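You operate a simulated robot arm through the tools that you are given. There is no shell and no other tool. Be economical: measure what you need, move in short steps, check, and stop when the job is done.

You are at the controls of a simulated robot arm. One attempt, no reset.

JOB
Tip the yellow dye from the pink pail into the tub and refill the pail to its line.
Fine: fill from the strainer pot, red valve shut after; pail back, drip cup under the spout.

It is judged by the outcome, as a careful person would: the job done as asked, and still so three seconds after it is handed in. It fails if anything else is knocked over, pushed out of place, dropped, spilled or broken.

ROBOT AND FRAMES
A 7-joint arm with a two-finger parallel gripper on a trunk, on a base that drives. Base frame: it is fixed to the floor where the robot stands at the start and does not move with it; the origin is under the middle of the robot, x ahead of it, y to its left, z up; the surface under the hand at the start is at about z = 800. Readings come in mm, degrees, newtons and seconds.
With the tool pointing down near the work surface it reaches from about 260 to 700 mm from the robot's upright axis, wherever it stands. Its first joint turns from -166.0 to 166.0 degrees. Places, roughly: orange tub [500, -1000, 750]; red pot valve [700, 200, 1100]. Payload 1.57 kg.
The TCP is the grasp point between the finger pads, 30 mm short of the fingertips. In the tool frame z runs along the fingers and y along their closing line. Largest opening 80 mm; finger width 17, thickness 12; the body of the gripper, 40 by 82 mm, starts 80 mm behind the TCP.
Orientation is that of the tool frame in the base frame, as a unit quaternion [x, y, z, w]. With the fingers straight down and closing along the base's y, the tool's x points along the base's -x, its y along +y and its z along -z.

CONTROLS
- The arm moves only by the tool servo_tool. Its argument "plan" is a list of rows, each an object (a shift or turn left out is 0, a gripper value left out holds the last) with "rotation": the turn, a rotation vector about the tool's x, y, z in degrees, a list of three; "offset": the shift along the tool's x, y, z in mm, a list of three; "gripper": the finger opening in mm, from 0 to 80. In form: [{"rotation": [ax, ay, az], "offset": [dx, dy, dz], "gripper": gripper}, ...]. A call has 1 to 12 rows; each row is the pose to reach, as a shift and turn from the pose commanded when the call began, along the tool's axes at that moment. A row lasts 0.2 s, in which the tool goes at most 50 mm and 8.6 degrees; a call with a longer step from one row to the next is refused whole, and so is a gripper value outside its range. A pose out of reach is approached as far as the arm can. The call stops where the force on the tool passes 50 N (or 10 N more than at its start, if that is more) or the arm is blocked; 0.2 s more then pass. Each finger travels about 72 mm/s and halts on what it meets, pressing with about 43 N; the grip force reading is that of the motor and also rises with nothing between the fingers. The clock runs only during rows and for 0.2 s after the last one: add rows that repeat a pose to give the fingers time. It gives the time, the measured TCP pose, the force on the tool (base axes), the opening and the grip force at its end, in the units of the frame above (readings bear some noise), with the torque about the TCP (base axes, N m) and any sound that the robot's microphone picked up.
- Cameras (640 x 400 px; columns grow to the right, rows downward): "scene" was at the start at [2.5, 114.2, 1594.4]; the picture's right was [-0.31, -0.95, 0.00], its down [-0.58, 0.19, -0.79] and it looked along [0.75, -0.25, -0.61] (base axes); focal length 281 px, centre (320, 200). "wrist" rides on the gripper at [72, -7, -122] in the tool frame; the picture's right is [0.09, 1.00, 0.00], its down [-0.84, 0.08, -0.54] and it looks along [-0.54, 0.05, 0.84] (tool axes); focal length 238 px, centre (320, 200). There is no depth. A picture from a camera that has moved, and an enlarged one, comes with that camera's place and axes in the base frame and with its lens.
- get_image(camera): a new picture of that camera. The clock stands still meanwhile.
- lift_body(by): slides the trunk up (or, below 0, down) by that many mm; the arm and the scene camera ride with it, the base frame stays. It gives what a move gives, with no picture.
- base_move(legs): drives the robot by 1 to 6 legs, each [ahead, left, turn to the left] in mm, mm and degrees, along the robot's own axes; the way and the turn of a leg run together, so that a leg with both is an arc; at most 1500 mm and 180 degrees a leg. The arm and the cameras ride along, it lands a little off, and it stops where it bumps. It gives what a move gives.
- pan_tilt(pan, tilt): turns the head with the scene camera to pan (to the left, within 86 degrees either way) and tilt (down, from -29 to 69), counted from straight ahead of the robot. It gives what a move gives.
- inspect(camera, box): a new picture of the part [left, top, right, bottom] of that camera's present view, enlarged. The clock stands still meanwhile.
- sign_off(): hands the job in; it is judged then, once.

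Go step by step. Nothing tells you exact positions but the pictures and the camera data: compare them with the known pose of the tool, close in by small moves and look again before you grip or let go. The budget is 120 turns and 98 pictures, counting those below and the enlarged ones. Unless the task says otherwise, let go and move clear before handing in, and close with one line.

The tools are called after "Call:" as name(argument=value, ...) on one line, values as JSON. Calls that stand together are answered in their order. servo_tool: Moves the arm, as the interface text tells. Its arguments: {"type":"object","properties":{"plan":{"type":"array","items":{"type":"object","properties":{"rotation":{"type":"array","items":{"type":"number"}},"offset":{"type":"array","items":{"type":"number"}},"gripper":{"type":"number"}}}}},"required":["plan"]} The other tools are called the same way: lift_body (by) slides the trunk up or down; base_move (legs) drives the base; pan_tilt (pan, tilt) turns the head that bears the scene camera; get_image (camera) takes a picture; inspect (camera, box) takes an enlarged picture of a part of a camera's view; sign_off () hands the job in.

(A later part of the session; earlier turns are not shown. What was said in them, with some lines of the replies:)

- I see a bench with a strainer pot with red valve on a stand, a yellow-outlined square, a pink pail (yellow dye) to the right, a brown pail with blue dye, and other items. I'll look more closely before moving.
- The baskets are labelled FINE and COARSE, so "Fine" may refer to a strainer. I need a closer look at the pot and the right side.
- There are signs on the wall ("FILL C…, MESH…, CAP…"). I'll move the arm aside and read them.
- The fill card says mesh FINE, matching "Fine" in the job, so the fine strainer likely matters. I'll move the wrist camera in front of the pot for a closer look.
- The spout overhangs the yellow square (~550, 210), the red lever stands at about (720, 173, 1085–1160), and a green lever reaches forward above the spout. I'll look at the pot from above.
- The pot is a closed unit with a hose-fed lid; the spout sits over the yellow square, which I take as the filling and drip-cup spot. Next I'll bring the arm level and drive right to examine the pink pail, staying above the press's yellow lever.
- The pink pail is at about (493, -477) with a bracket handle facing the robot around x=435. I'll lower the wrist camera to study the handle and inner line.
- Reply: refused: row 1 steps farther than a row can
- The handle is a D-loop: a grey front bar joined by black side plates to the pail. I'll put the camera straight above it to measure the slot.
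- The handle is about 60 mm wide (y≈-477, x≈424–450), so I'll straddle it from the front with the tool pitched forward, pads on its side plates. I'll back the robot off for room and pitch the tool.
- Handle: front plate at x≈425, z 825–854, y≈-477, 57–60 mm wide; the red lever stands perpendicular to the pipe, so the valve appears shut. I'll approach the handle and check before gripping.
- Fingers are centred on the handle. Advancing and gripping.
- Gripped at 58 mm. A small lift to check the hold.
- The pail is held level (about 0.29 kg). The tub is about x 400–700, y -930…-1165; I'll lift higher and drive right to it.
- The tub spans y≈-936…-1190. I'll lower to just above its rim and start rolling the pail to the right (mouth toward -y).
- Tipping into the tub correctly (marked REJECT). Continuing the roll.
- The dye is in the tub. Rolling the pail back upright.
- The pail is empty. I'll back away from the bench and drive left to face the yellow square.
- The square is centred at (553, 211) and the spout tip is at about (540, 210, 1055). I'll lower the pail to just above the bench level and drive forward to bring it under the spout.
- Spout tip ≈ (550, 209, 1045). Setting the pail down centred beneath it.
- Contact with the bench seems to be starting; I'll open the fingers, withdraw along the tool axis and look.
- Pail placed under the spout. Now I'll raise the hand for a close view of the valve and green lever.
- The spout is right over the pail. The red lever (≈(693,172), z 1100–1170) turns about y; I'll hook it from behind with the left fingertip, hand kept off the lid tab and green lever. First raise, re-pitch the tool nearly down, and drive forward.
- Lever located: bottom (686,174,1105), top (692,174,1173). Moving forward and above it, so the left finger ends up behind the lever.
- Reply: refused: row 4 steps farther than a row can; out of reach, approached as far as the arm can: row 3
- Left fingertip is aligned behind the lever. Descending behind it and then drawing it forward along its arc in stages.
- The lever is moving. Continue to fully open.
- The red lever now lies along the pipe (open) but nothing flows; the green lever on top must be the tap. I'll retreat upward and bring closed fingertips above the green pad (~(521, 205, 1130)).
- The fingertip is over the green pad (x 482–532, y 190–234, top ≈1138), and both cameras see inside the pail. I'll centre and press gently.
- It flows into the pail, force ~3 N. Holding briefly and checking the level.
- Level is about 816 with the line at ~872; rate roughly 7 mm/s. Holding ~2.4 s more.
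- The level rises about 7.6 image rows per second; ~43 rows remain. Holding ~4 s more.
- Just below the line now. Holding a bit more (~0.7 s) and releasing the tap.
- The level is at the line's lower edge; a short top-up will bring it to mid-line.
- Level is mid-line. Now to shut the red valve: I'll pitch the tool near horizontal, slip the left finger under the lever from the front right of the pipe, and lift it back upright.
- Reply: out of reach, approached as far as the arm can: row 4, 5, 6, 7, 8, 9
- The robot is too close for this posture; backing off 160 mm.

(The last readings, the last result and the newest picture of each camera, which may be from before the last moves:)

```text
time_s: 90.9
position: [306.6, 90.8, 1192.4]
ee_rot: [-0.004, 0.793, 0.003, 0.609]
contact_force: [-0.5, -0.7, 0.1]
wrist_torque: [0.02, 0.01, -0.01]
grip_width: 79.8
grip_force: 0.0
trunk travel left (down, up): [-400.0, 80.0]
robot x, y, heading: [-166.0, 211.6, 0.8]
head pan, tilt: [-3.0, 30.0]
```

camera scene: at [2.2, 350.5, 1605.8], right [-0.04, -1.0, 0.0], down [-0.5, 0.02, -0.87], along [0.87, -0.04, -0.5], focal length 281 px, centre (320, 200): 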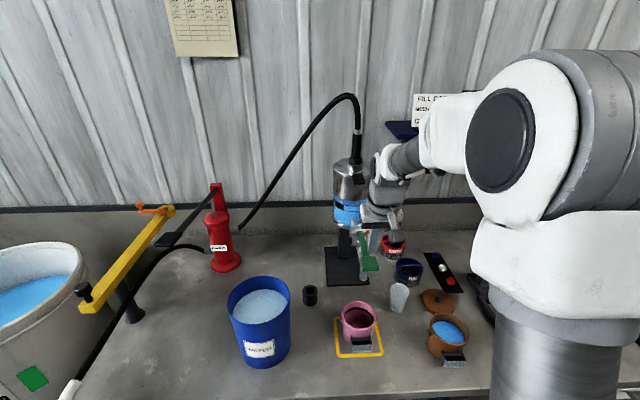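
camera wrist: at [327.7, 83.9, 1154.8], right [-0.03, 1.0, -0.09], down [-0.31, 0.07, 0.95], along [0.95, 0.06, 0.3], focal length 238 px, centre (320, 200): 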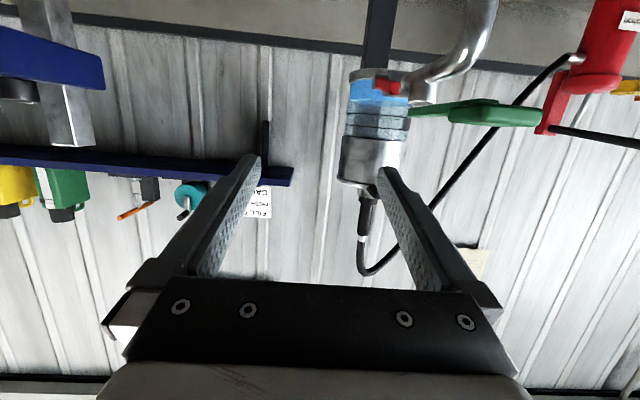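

Call:
servo_tool(plan=[{"offset": [40, 18, 11]}, {"offset": [80, 37, 21]}, {"offset": [105, 37, 28]}, {"offset": [93, 37, 75]}, {"offset": [81, 37, 120]}, {"offset": [70, 37, 160]}, {"offset": [60.5, 37, 195]}, {"offset": [60.5, 37, 195]}])

Call:
get_image(camera="wrist")

Call:
inspect(camera="scene", box=[300, 130, 420, 280])

```text
time_s: 92.7
position: [478.7, 129.4, 1083.0]
ee_rot: [-0.004, 0.794, 0.003, 0.608]
contact_force: [-0.6, -0.2, -0.6]
wrist_torque: [0.02, 0.03, -0.03]
grip_width: 80.0
grip_force: 0.1
out of reach, approached as far as the arm can: row 1, 2, 3
trunk travel left (down, up): [-400.0, 80.0]
robot x, y, heading: [-162.5, 215.9, 0.8]
head pan, tilt: [-3.0, 30.0]
```

```text
24 pictures are left
camera wrist: at [341.7, 121.8, 1045.9], right [-0.04, 1.0, -0.09], down [-0.31, 0.07, 0.95], along [0.95, 0.06, 0.3], focal length 238 px, centre (320, 200)
```

wrist: 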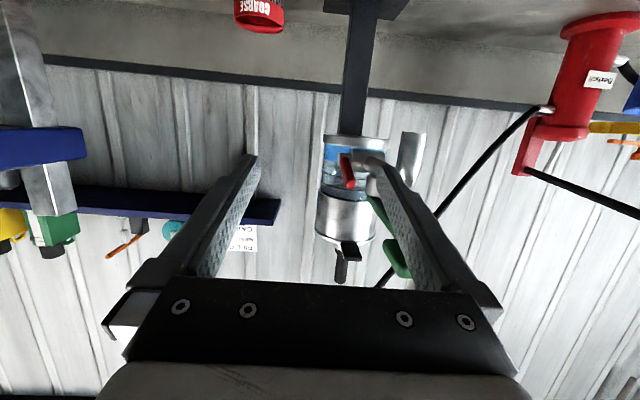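

```text
2.67 times, centred on (360, 205) of scene
camera zoom: at [-156.0, 348.9, 1605.7], right [-0.04, -1.0, 0.0], down [-0.5, 0.02, -0.87], along [0.87, -0.04, -0.5], focal length 750 px, centre (213, 187)
```

zoom: 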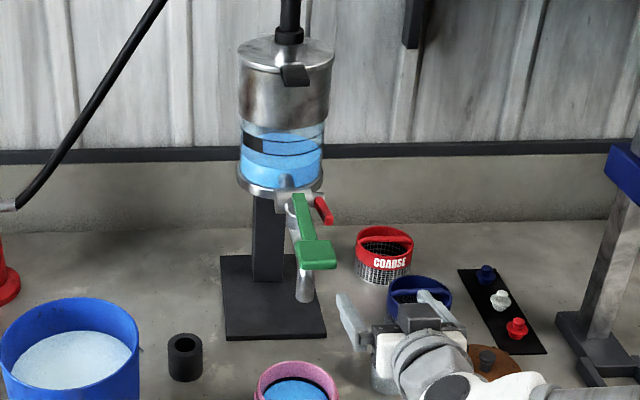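

Finger is aligned (y≈175) below the lever (end at ~(618,174,1113)). Advancing beneath it and lifting.

Call:
servo_tool(plan=[{"offset": [-12, 0, 45]}, {"offset": [-24, 0, 90]}, {"offset": [-35.5, 0, 132]}, {"offset": [-50, 0, 128.5]}, {"offset": [-65, 0, 124.5]}, {"offset": [-79, 0, 120.7]}, {"offset": [-92, 0, 120]}, {"offset": [-104, 0, 119]}])

Call:
inspect(camera="scene", box=[300, 130, 420, 280])

```text
time_s: 94.5
position: [619.9, 131.8, 1152.8]
ee_rot: [-0.004, 0.794, 0.003, 0.609]
contact_force: [0.3, 1.5, -0.5]
wrist_torque: [0.0, 0.0, -0.01]
grip_width: 79.8
grip_force: 0.0
trunk travel left (down, up): [-400.0, 80.0]
robot x, y, heading: [-165.6, 213.8, 0.6]
head pan, tilt: [-3.0, 30.0]
```

```text
2.67 times, centred on (360, 205) of scene
camera zoom: at [-156.2, 348.9, 1605.8], right [-0.04, -1.0, 0.0], down [-0.5, 0.02, -0.87], along [0.87, -0.04, -0.5], focal length 750 px, centre (213, 187)
```

zoom: 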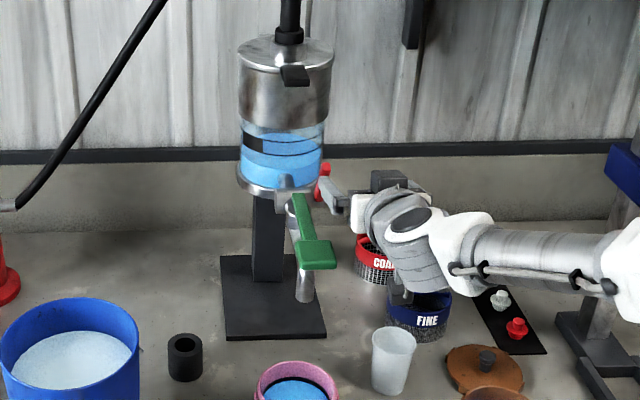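

The lever is rising. Pushing its top back to the upright stop.

Call:
servo_tool(plan=[{"offset": [-8, 0, 8]}, {"offset": [-14, 0, 16]}, {"offset": [-17, 0, 24]}, {"offset": [-19, 0, 30]}, {"offset": [-19, 0, 34]}, {"offset": [-19, 0, 34]}])

Call:
inspect(camera="wrist", box=[290, 80, 450, 290])

```text
time_s: 95.9
position: [656.3, 131.8, 1163.9]
ee_rot: [-0.005, 0.794, 0.004, 0.608]
contact_force: [-16.7, -0.9, 3.5]
wrist_torque: [0.15, -0.05, 0.67]
grip_width: 79.3
grip_force: 0.0
trunk travel left (down, up): [-400.0, 80.0]
robot x, y, heading: [-167.2, 208.7, 0.5]
head pan, tilt: [-3.0, 30.0]
```

```text
1.90 times, centred on (370, 185) of wrist
camera zoom: at [519.4, 123.9, 1126.3], right [-0.04, 1.0, -0.09], down [-0.31, 0.07, 0.95], along [0.95, 0.06, 0.3], focal length 454 px, centre (225, 229)
```

zoom: 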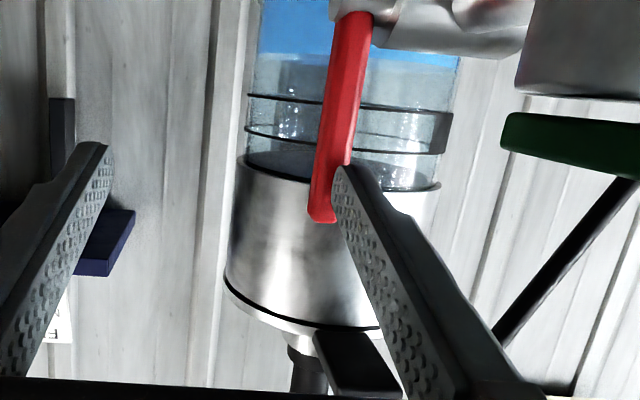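

The lever is against its stop (17 N): shut. Backing straight out and verifying.

Call:
servo_tool(plan=[{"offset": [0, -3, -20]}, {"offset": [0, -10, -60]}, {"offset": [0, -10, -105]}, {"offset": [0, -10, -150]}, {"offset": [0, -10, -190]}])

Call:
get_image(camera="wrist")

Call:
inspect(camera="scene", box=[290, 130, 430, 310])

```text
time_s: 97.1
position: [474.7, 119.2, 1211.4]
ee_rot: [-0.004, 0.794, 0.003, 0.608]
contact_force: [-0.2, -0.7, -0.6]
wrist_torque: [-0.04, -0.01, -0.01]
grip_width: 80.0
grip_force: 0.0
trunk travel left (down, up): [-400.0, 80.0]
robot x, y, heading: [-166.7, 215.4, 0.5]
head pan, tilt: [-3.0, 30.0]
```

```text
20 pictures are left
camera wrist: at [337.2, 111.8, 1174.2], right [-0.04, 1.0, -0.09], down [-0.31, 0.07, 0.95], along [0.95, 0.06, 0.3], focal length 238 px, centre (320, 200)
```

wrist: 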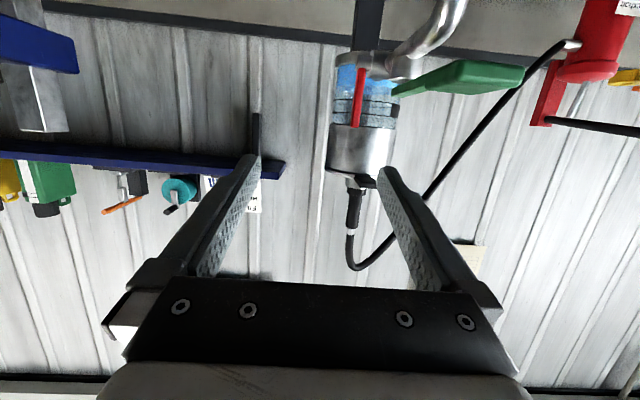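

```text
2.22 times, centred on (360, 220) of scene
camera zoom: at [-156.4, 348.9, 1605.7], right [-0.04, -1.0, 0.0], down [-0.5, 0.02, -0.87], along [0.87, -0.04, -0.5], focal length 625 px, centre (231, 156)
```

zoom: 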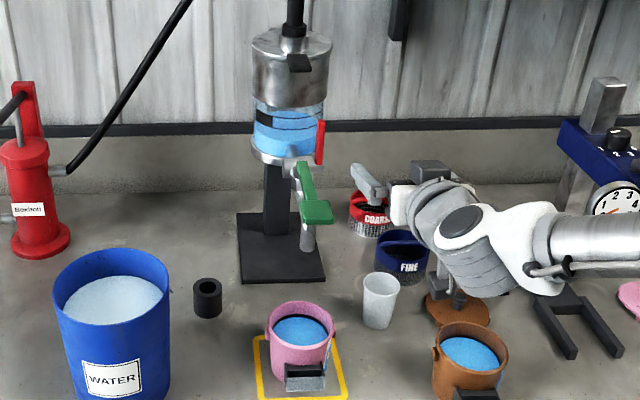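

The valve is shut and nothing drips visibly. Now down to the pail handle again.

Call:
servo_tool(plan=[{"offset": [12, 0, -45]}, {"offset": [24, 0, -89]}, {"offset": [60, 20, -79], "rotation": [0, 5, 0]}, {"offset": [100, 40, -68.5], "rotation": [0, 10, 0]}, {"offset": [143, 55, -57], "rotation": [0, 15, 0]}, {"offset": [187, 70, -45], "rotation": [0, 15, 0]}, {"offset": [232, 85, -33], "rotation": [0, 15, 0]}, {"offset": [278, 90, -20], "rotation": [0, 15, 0]}, {"offset": [325, 90, -8], "rotation": [0, 15, 0]}, {"offset": [325, 90, -8], "rotation": [0, 15, 0]}])

Call:
inspect(camera="wrist", box=[210, 0, 430, 200])

```text
time_s: 99.3
position: [380.2, 207.8, 900.3]
ee_rot: [-0.005, 0.866, 0.003, 0.5]
contact_force: [1.3, 0.4, 0.3]
wrist_torque: [0.0, 0.03, 0.01]
grip_width: 80.1
grip_force: 0.0
trunk travel left (down, up): [-400.0, 80.0]
robot x, y, heading: [-164.9, 212.5, 0.8]
head pan, tilt: [-3.0, 30.0]
```

```text
2.00 times, centred on (320, 100) of wrist
camera zoom: at [237.8, 200.4, 898.8], right [-0.06, 1.0, -0.08], down [-0.05, 0.08, 1.0], along [1.0, 0.06, 0.05], focal length 477 px, centre (320, 400)
```

zoom: 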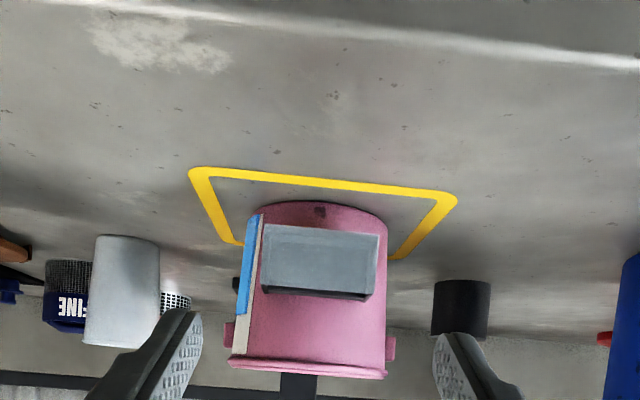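

Call:
servo_tool(plan=[{"offset": [0, 1, 40]}, {"offset": [0, 1, 80]}, {"offset": [0, 1, 105]}, {"offset": [0, 1, 116]}, {"offset": [0, 1, 116], "gripper": 60}, {"offset": [0, 1, 116], "gripper": 40}, {"offset": [0, 1, 116], "gripper": 40}, {"offset": [0, 1, 116], "gripper": 40}])

Call:
servo_tool(plan=[{"offset": [-4.3, 0, -2.5], "gripper": 40}, {"offset": [-13, 0, -7.5], "gripper": 40}, {"offset": [-26, 0, -15], "gripper": 40}, {"offset": [-35, 0, -20], "gripper": 40}, {"offset": [-35, 0, -20], "gripper": 40}])

```text
time_s: 101.1
position: [481.1, 210.8, 840.3]
ee_rot: [-0.006, 0.866, 0.003, 0.5]
contact_force: [0.2, -1.3, -0.1]
wrist_torque: [-0.22, -0.06, -0.08]
grip_width: 58.0
grip_force: 42.9
trunk travel left (down, up): [-400.0, 80.0]
robot x, y, heading: [-163.5, 214.7, 0.7]
head pan, tilt: [-3.0, 30.0]
```

```text
time_s: 102.3
position: [482.9, 209.5, 881.1]
ee_rot: [-0.006, 0.867, 0.003, 0.499]
contact_force: [-0.1, 0.0, -4.7]
wrist_torque: [-0.01, 0.23, 0.02]
grip_width: 57.8
grip_force: 43.0
trunk travel left (down, up): [-400.0, 80.0]
robot x, y, heading: [-165.9, 209.9, 0.5]
head pan, tilt: [-3.0, 30.0]
```

Lifted level. Backing off and driving right to the pail's original spot.

Call:
base_move(legs=[[-250, 0, -0.6], [0, -687, 0]])

Call:
pan_tilt(pan=-10, tilt=35)

Call:
get_image(camera="scene")

```text
time_s: 109.7
position: [232.8, -487.7, 880.9]
ee_rot: [0.0, 0.867, 0.0, 0.499]
contact_force: [-1.1, -0.4, -4.0]
wrist_torque: [0.0, 0.23, 0.01]
grip_width: 57.8
grip_force: 43.0
trunk travel left (down, up): [-400.0, 80.0]
robot x, y, heading: [-416.5, -478.1, -0.4]
head pan, tilt: [-3.0, 30.0]
```

```text
time_s: 110.4
position: [233.9, -487.8, 881.0]
ee_rot: [0.001, 0.866, 0.0, 0.499]
contact_force: [-0.5, 0.5, -4.3]
wrist_torque: [0.01, 0.27, -0.02]
grip_width: 57.9
grip_force: 42.8
trunk travel left (down, up): [-400.0, 80.0]
robot x, y, heading: [-412.9, -477.3, -0.3]
head pan, tilt: [-10.0, 35.0]
```

```text
17 pictures are left
camera scene: at [-406.1, -350.6, 1598.0], right [-0.18, -0.98, 0.0], down [-0.56, 0.1, -0.82], along [0.81, -0.14, -0.57], focal length 281 px, centre (320, 200)
```

scene: 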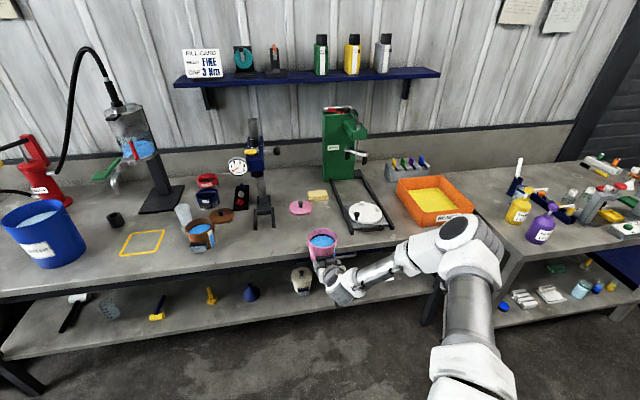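

Driving forward toward the original place, then fine placement.

Call:
base_move(legs=[[190, 0, 0.3]])

```text
time_s: 112.3
position: [421.9, -484.4, 881.0]
ee_rot: [-0.001, 0.867, 0.001, 0.499]
contact_force: [0.7, 0.4, -4.5]
wrist_torque: [-0.02, 0.27, 0.02]
grip_width: 57.9
grip_force: 42.9
trunk travel left (down, up): [-400.0, 80.0]
robot x, y, heading: [-227.4, -478.8, 0.2]
head pan, tilt: [-10.0, 35.0]
```

Call:
servo_tool(plan=[{"offset": [8, 4, 6], "gripper": 40}, {"offset": [18, 7.4, 13], "gripper": 40}, {"offset": [26, 7.4, 19.5], "gripper": 40}, {"offset": [30, 7.4, 22], "gripper": 40}, {"offset": [32.6, 7.4, 23.5], "gripper": 40}, {"offset": [32.8, 7.4, 23.7], "gripper": 40}])

Call:
inspect(camera="scene", box=[290, 180, 390, 290])

```text
time_s: 113.7
position: [426.5, -476.9, 841.0]
ee_rot: [-0.001, 0.866, 0.001, 0.499]
contact_force: [-0.4, 0.5, -3.5]
wrist_torque: [-0.04, 0.14, 0.0]
grip_width: 57.9
grip_force: 42.8
trunk travel left (down, up): [-400.0, 80.0]
robot x, y, heading: [-221.8, -473.7, -0.0]
head pan, tilt: [-10.0, 35.0]
```

```text
3.64 times, centred on (340, 235) of scene
camera zoom: at [-218.6, -350.6, 1598.0], right [-0.17, -0.99, 0.0], down [-0.57, 0.1, -0.82], along [0.81, -0.14, -0.57], focal length 1023 px, centre (247, 73)
```

zoom: 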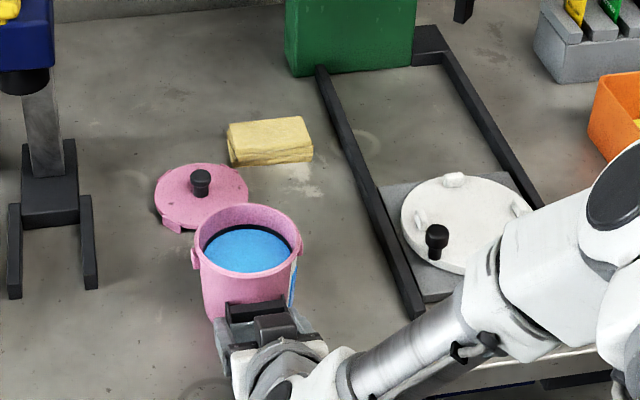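

Weight is not quite on the bench; lowering 1.5 mm more, then releasing and backing off.

Call:
servo_tool(plan=[{"offset": [0.9, 0, 0.5], "gripper": 40}, {"offset": [1.5, 0, 0.9], "gripper": 40}, {"offset": [1.5, 0, 0.9], "gripper": 40}])

Call:
servo_tool(plan=[{"offset": [0, 0, 0], "gripper": 65}, {"offset": [0, 0, 0], "gripper": 80}, {"offset": [0, 0, 0], "gripper": 80}, {"offset": [0, 0, -30], "gripper": 80}, {"offset": [0, 0, -75], "gripper": 80}, {"offset": [0, 0, -120], "gripper": 80}])

Call:
inspect(camera="scene", box=[290, 180, 390, 290])

```text
time_s: 114.5
position: [425.5, -475.8, 841.6]
ee_rot: [-0.002, 0.866, 0.001, 0.501]
contact_force: [-2.2, 1.1, 7.3]
wrist_torque: [-0.12, -0.04, 0.01]
grip_width: 57.9
grip_force: 42.9
trunk travel left (down, up): [-400.0, 80.0]
robot x, y, heading: [-227.5, -476.2, 0.3]
head pan, tilt: [-10.0, 35.0]
```

```text
time_s: 115.9
position: [322.8, -476.8, 901.0]
ee_rot: [-0.002, 0.866, 0.001, 0.499]
contact_force: [0.3, 0.0, -0.2]
wrist_torque: [0.0, 0.01, -0.01]
grip_width: 80.1
grip_force: 0.2
trunk travel left (down, up): [-400.0, 80.0]
robot x, y, heading: [-224.8, -477.1, 0.0]
head pan, tilt: [-10.0, 35.0]
```

```text
3.64 times, centred on (340, 235) of scene
camera zoom: at [-218.9, -350.6, 1597.9], right [-0.17, -0.99, 0.0], down [-0.57, 0.1, -0.82], along [0.81, -0.14, -0.57], focal length 1023 px, centre (247, 73)
```

zoom: 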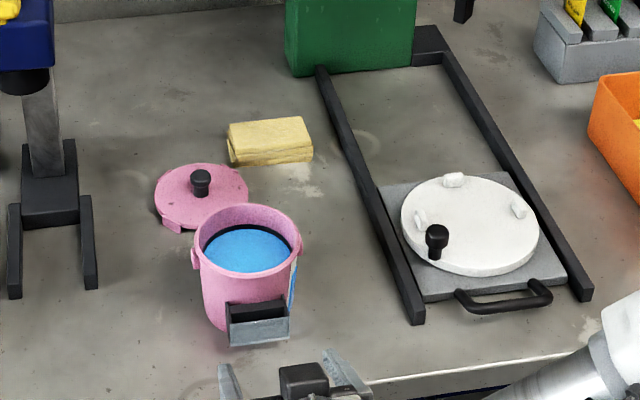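

The pail is back, filled to the line. Next the drip cup (white cup near (640, 60)): back off, drive left, raise and tilt the tool to 45°, and look.

Call:
servo_tool(plan=[{"offset": [-26, 0, -15]}, {"offset": [-52, 0, -30], "rotation": [0, 5, 0]}, {"offset": [-78, 0, -45], "rotation": [0, 10, 0]}, {"offset": [-104, 0, -60], "rotation": [0, 15, 0]}, {"offset": [-104, 0, -60], "rotation": [0, 15, 0]}])

Call:
base_move(legs=[[-60, 0, 0], [0, 537, 0], [180, 0, 0]])

Call:
get_image(camera="wrist")

```text
time_s: 117.1
position: [322.5, -476.9, 1018.1]
ee_rot: [-0.001, 0.924, 0.0, 0.382]
contact_force: [0.1, 0.7, -0.5]
wrist_torque: [-0.01, 0.05, -0.02]
grip_width: 80.1
grip_force: 0.0
trunk travel left (down, up): [-400.0, 80.0]
robot x, y, heading: [-228.9, -477.0, 0.2]
head pan, tilt: [-10.0, 35.0]
```

```text
time_s: 123.7
position: [441.1, 61.3, 1019.5]
ee_rot: [-0.003, 0.924, 0.001, 0.382]
contact_force: [1.1, -0.1, 0.5]
wrist_torque: [0.07, 0.01, -0.02]
grip_width: 79.8
grip_force: 0.1
trunk travel left (down, up): [-400.0, 80.0]
robot x, y, heading: [-110.0, 59.3, 0.4]
head pan, tilt: [-10.0, 35.0]
```

```text
14 pictures are left
camera wrist: at [303.3, 53.5, 1055.2], right [-0.07, 1.0, -0.07], down [0.21, 0.08, 0.97], along [0.98, 0.06, -0.21], focal length 238 px, centre (320, 200)
```

wrist: 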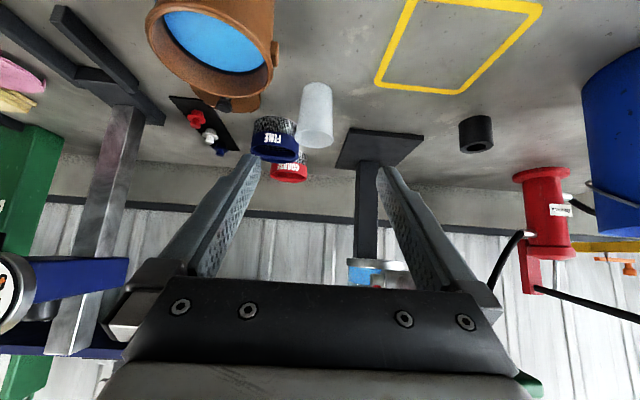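

Call:
inspect(camera="wrist", box=[240, 50, 400, 200])

Call:
inspect(camera="wrist", box=[440, 100, 510, 170])

```text
2.67 times, centred on (320, 125) of wrist
camera zoom: at [303.3, 53.5, 1055.2], right [-0.07, 1.0, -0.07], down [0.21, 0.08, 0.97], along [0.98, 0.06, -0.21], focal length 636 px, centre (320, 400)
```

zoom: 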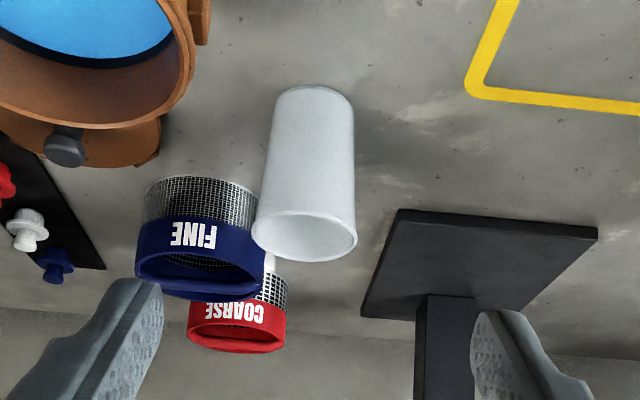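

```text
5.71 times, centred on (475, 135) of wrist
camera zoom: at [303.3, 53.5, 1055.2], right [-0.07, 1.0, -0.07], down [0.21, 0.08, 0.97], along [0.98, 0.06, -0.21], focal length 1362 px, centre (-566, 571)
```

zoom: 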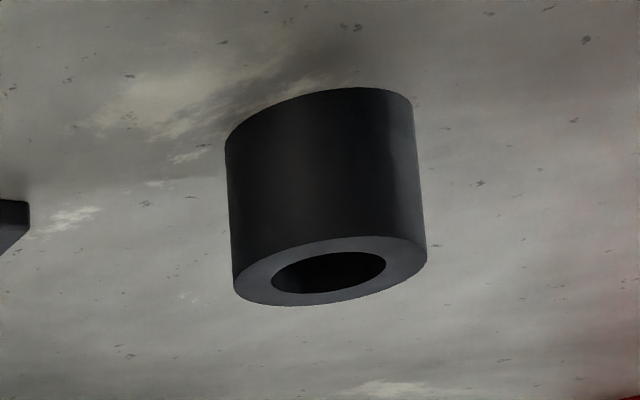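

The white cup (Ø50–60, height ~88) stands at about (640, 59); the black item is a thick sleeve, not a cup. Approaching along the tool axis.

Call:
servo_tool(plan=[{"offset": [-17, -2, 0]}, {"offset": [-17, -2, 45]}, {"offset": [-17, -2, 90]}, {"offset": [-17, -2, 135]}, {"offset": [-17, -2, 180]}, {"offset": [-17, -2, 190]}])

Call:
get_image(camera="wrist")

```text
time_s: 125.1
position: [588.0, 59.6, 896.0]
ee_rot: [-0.003, 0.924, 0.001, 0.382]
contact_force: [0.4, -0.4, -0.1]
wrist_torque: [-0.02, 0.0, -0.02]
grip_width: 80.2
grip_force: 0.1
trunk travel left (down, up): [-400.0, 80.0]
robot x, y, heading: [-106.3, 58.0, 0.4]
head pan, tilt: [-10.0, 35.0]
```

```text
11 pictures are left
camera wrist: at [449.9, 52.2, 932.2], right [-0.07, 1.0, -0.07], down [0.21, 0.08, 0.97], along [0.98, 0.06, -0.21], focal length 238 px, centre (320, 200)
```

wrist: 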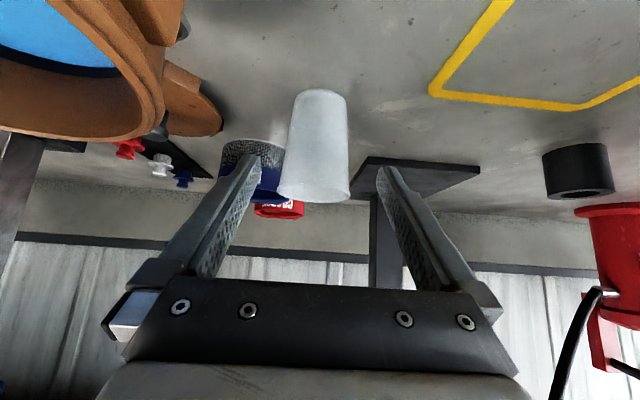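

Aligned with the cup; brown pail edge stays clear (~13 mm). Advancing and gripping.

Call:
servo_tool(plan=[{"offset": [0, 3, 30]}, {"offset": [0, 3, 55]}, {"offset": [0, 3, 72]}, {"offset": [0, 3, 72], "gripper": 62}, {"offset": [0, 3, 72], "gripper": 48}, {"offset": [0, 3, 72], "gripper": 48}, {"offset": [0, 3, 72], "gripper": 48}])

```text
time_s: 126.7
position: [638.5, 62.0, 844.7]
ee_rot: [-0.003, 0.924, 0.001, 0.382]
contact_force: [0.6, -0.5, -0.2]
wrist_torque: [-0.02, 0.01, -0.03]
grip_width: 49.9
grip_force: 43.3
trunk travel left (down, up): [-400.0, 80.0]
robot x, y, heading: [-108.8, 60.1, 0.3]
head pan, tilt: [-10.0, 35.0]
```

Cup gripped (50 mm). Lifting and carrying it back and left, then in line with the spout.

Call:
servo_tool(plan=[{"offset": [-20, 0, -20], "gripper": 48}, {"offset": [-46, 0, -46], "gripper": 48}, {"offset": [-21, 22, -70], "gripper": 48}, {"offset": [4, 44, -95], "gripper": 48}, {"offset": [28, 66, -119], "gripper": 48}, {"offset": [52, 88, -144], "gripper": 48}, {"offset": [62, 118, -133], "gripper": 48}, {"offset": [73, 149, -122], "gripper": 48}, {"offset": [73, 149, -122], "gripper": 48}])

Call:
get_image(camera="wrist")

Call:
pan_tilt(pan=2, tilt=35)

Call:
get_image(camera="scene")

```text
time_s: 128.7
position: [499.8, 211.1, 879.8]
ee_rot: [-0.004, 0.924, 0.001, 0.382]
contact_force: [-0.5, -0.2, -0.3]
wrist_torque: [0.01, 0.02, -0.01]
grip_width: 49.9
grip_force: 42.9
trunk travel left (down, up): [-400.0, 80.0]
robot x, y, heading: [-106.6, 57.8, 0.3]
head pan, tilt: [-10.0, 35.0]
```

```text
10 pictures are left
camera wrist: at [361.6, 204.7, 916.4], right [-0.07, 1.0, -0.07], down [0.21, 0.08, 0.97], along [0.98, 0.06, -0.21], focal length 238 px, centre (320, 200)
```

wrist: 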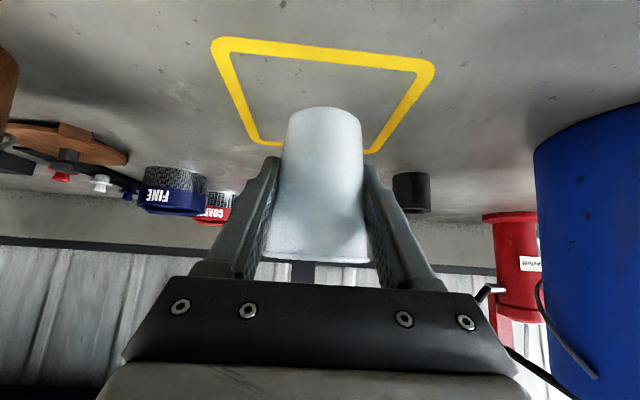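

```text
time_s: 129.4
position: [499.2, 211.9, 880.6]
ee_rot: [-0.003, 0.924, 0.001, 0.382]
contact_force: [0.8, 0.5, -0.9]
wrist_torque: [-0.01, 0.01, 0.04]
grip_width: 50.0
grip_force: 43.4
trunk travel left (down, up): [-400.0, 80.0]
robot x, y, heading: [-105.2, 59.5, 0.5]
head pan, tilt: [2.0, 35.0]
```

```text
9 pictures are left
camera scene: at [-100.3, 204.2, 1598.0], right [0.04, -1.0, 0.0], down [-0.57, -0.02, -0.82], along [0.82, 0.03, -0.57], focal length 281 px, centre (320, 200)
```

scene: 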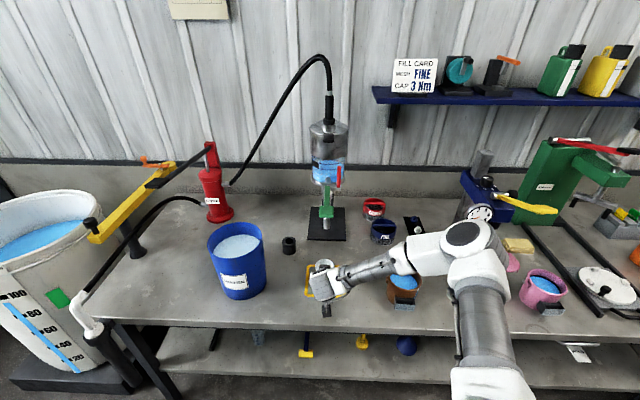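

Cup is upright in the gripper. Moving it under the spout and lowering.

Call:
servo_tool(plan=[{"offset": [-14, -1, 21], "gripper": 48}, {"offset": [-28, -2, 42], "gripper": 48}, {"offset": [-20, -2, 51], "gripper": 48}, {"offset": [-14, -2, 57], "gripper": 48}, {"offset": [-11.3, -2, 59.4], "gripper": 48}, {"offset": [-11.3, -2, 59.4], "gripper": 48}])

Call:
get_image(camera="wrist")

Call:
inspect(camera="scene", box=[280, 160, 370, 320])

```text
time_s: 130.8
position: [548.1, 207.3, 848.1]
ee_rot: [-0.003, 0.924, 0.002, 0.381]
contact_force: [-0.3, 0.9, 0.2]
wrist_torque: [0.0, 0.0, -0.01]
grip_width: 49.9
grip_force: 43.3
trunk travel left (down, up): [-400.0, 80.0]
robot x, y, heading: [-108.4, 58.8, 0.4]
head pan, tilt: [2.0, 35.0]
```

```text
8 pictures are left
camera wrist: at [410.6, 201.2, 883.9], right [-0.07, 1.0, -0.06], down [0.21, 0.08, 0.97], along [0.98, 0.06, -0.21], focal length 238 px, centre (320, 200)
```

wrist: 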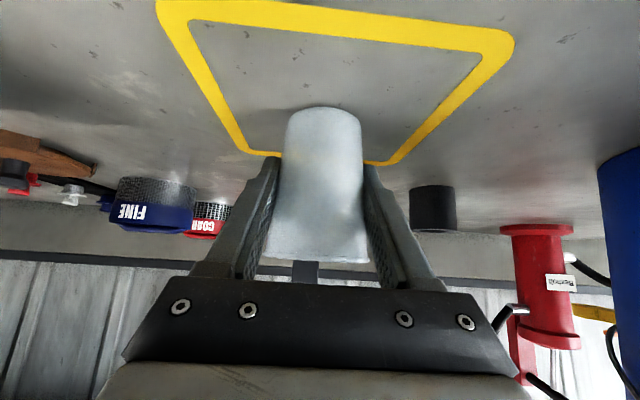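

```text
2.50 times, centred on (325, 240) of scene
camera zoom: at [-100.3, 204.2, 1598.0], right [0.04, -1.0, 0.0], down [-0.57, -0.02, -0.82], along [0.82, 0.03, -0.57], focal length 703 px, centre (308, 100)
```

zoom: 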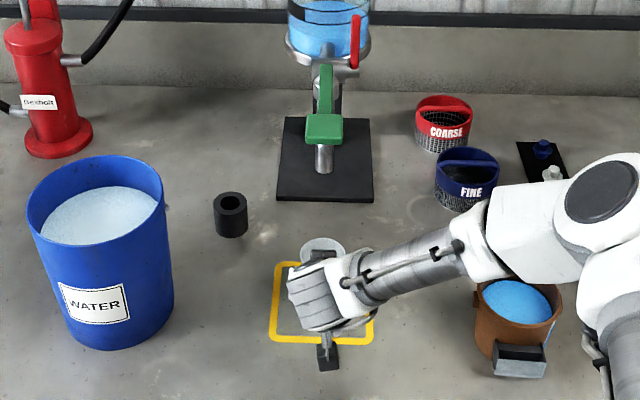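

About 3 mm above the bench; lowering to contact, releasing, and retreating along the tool axis.

Call:
servo_tool(plan=[{"offset": [1.2, 1, 1.2], "gripper": 48}, {"offset": [2.3, 2, 2.3], "gripper": 48}, {"offset": [2.6, 2, 2.6], "gripper": 48}, {"offset": [2.6, 2, 2.6], "gripper": 48}])

```text
time_s: 131.8
position: [546.8, 208.5, 848.8]
ee_rot: [-0.004, 0.924, 0.002, 0.382]
contact_force: [0.9, 0.1, 0.2]
wrist_torque: [0.01, 0.0, -0.03]
grip_width: 49.8
grip_force: 43.0
out of reach, approached as far as the arm can: row 1, 2, 3, 4
trunk travel left (down, up): [-400.0, 80.0]
robot x, y, heading: [-106.8, 57.9, 0.1]
head pan, tilt: [2.0, 35.0]
```

The arm is at a joint limit here, so I'll use the trunk to lower the last few millimetres.

Call:
lift_body(by=-4)

```text
time_s: 132.3
position: [548.3, 208.4, 845.7]
ee_rot: [-0.004, 0.923, 0.002, 0.384]
contact_force: [-1.6, 0.4, 9.3]
wrist_torque: [0.07, 0.01, 0.01]
grip_width: 49.8
grip_force: 43.7
trunk travel left (down, up): [-396.0, 84.0]
robot x, y, heading: [-110.5, 58.1, 0.4]
head pan, tilt: [2.0, 35.0]
```

Cup rests on the bench. Opening and retreating.

Call:
servo_tool(plan=[{"offset": [0, 0, 0], "gripper": 60}, {"offset": [0, 0, 0], "gripper": 80}, {"offset": [0, 0, 0], "gripper": 80}, {"offset": [0, 0, -25], "gripper": 80}, {"offset": [0, 0, -65], "gripper": 80}, {"offset": [0, 0, -110], "gripper": 80}])

Call:
get_image(camera="wrist")

```text
time_s: 133.7
position: [469.1, 206.7, 922.9]
ee_rot: [-0.003, 0.924, 0.001, 0.382]
contact_force: [0.8, 0.1, 0.0]
wrist_torque: [-0.02, 0.01, -0.02]
grip_width: 79.9
grip_force: 0.0
trunk travel left (down, up): [-396.0, 84.0]
robot x, y, heading: [-106.2, 62.1, 0.4]
head pan, tilt: [2.0, 35.0]
```

```text
6 pictures are left
camera wrist: at [332.2, 200.2, 957.5], right [-0.07, 1.0, -0.06], down [0.21, 0.08, 0.97], along [0.98, 0.06, -0.21], focal length 238 px, centre (320, 200)
```

wrist: 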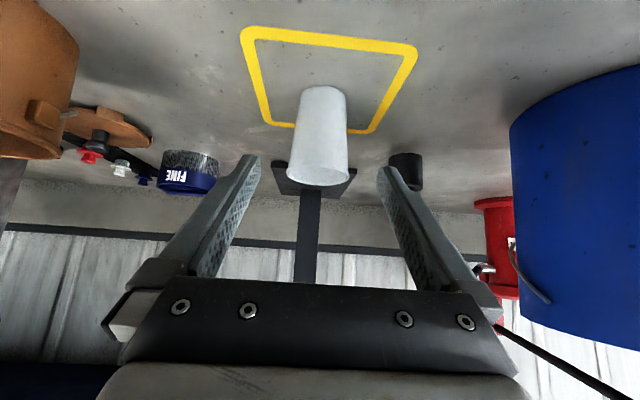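

The cup stands at about (551, 208), under the spout. Backing the robot clear for a final look.

Call:
base_move(legs=[[-250, 0, 0]])

Call:
get_image(camera="scene")

Call:
inspect(camera="scene", box=[270, 110, 390, 310])

```text
time_s: 136.0
position: [220.4, 205.8, 922.0]
ee_rot: [-0.002, 0.924, 0.001, 0.382]
contact_force: [0.2, -0.6, 1.0]
wrist_torque: [0.0, -0.01, 0.01]
grip_width: 79.8
grip_force: 0.0
trunk travel left (down, up): [-396.0, 84.0]
robot x, y, heading: [-355.7, 58.4, 0.4]
head pan, tilt: [2.0, 35.0]
```

```text
5 pictures are left
camera scene: at [-349.4, 203.0, 1594.0], right [0.04, -1.0, 0.0], down [-0.57, -0.02, -0.82], along [0.82, 0.03, -0.57], focal length 281 px, centre (320, 200)
```

scene: 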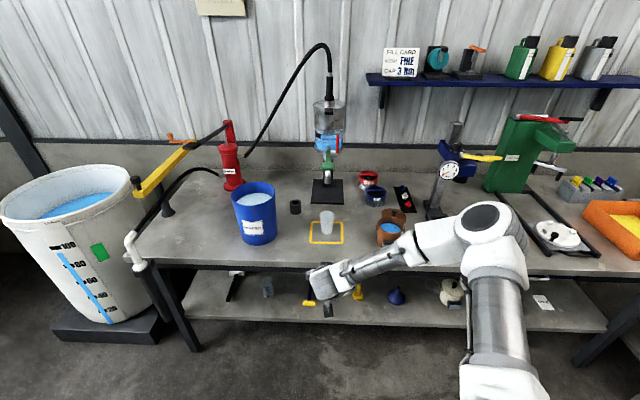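

```text
2.00 times, centred on (330, 210) of scene
camera zoom: at [-349.4, 203.0, 1594.0], right [0.04, -1.0, 0.0], down [-0.57, -0.02, -0.82], along [0.82, 0.03, -0.57], focal length 563 px, centre (300, 180)
```

zoom: 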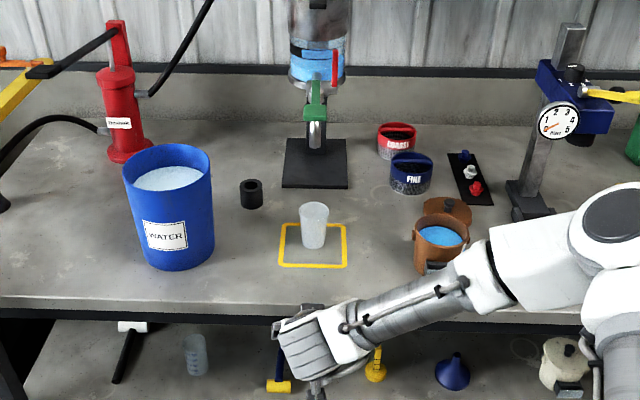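

The pail is back and filled to its line, the red valve is shut, the drip cup is under the spout, and the arm is clear. I'm handing in.

Call:
sign_off()

```text
The job is handed in.
```

I tipped the yellow dye into the tub, refilled the pink pail to its line from the strainer pot, shut the red valve, put the pail back in its place and set the white cup under the spout as the drip cup; I read "Fine" as not asking for a strainer swap, so I left the FINE and COARSE baskets where they were.
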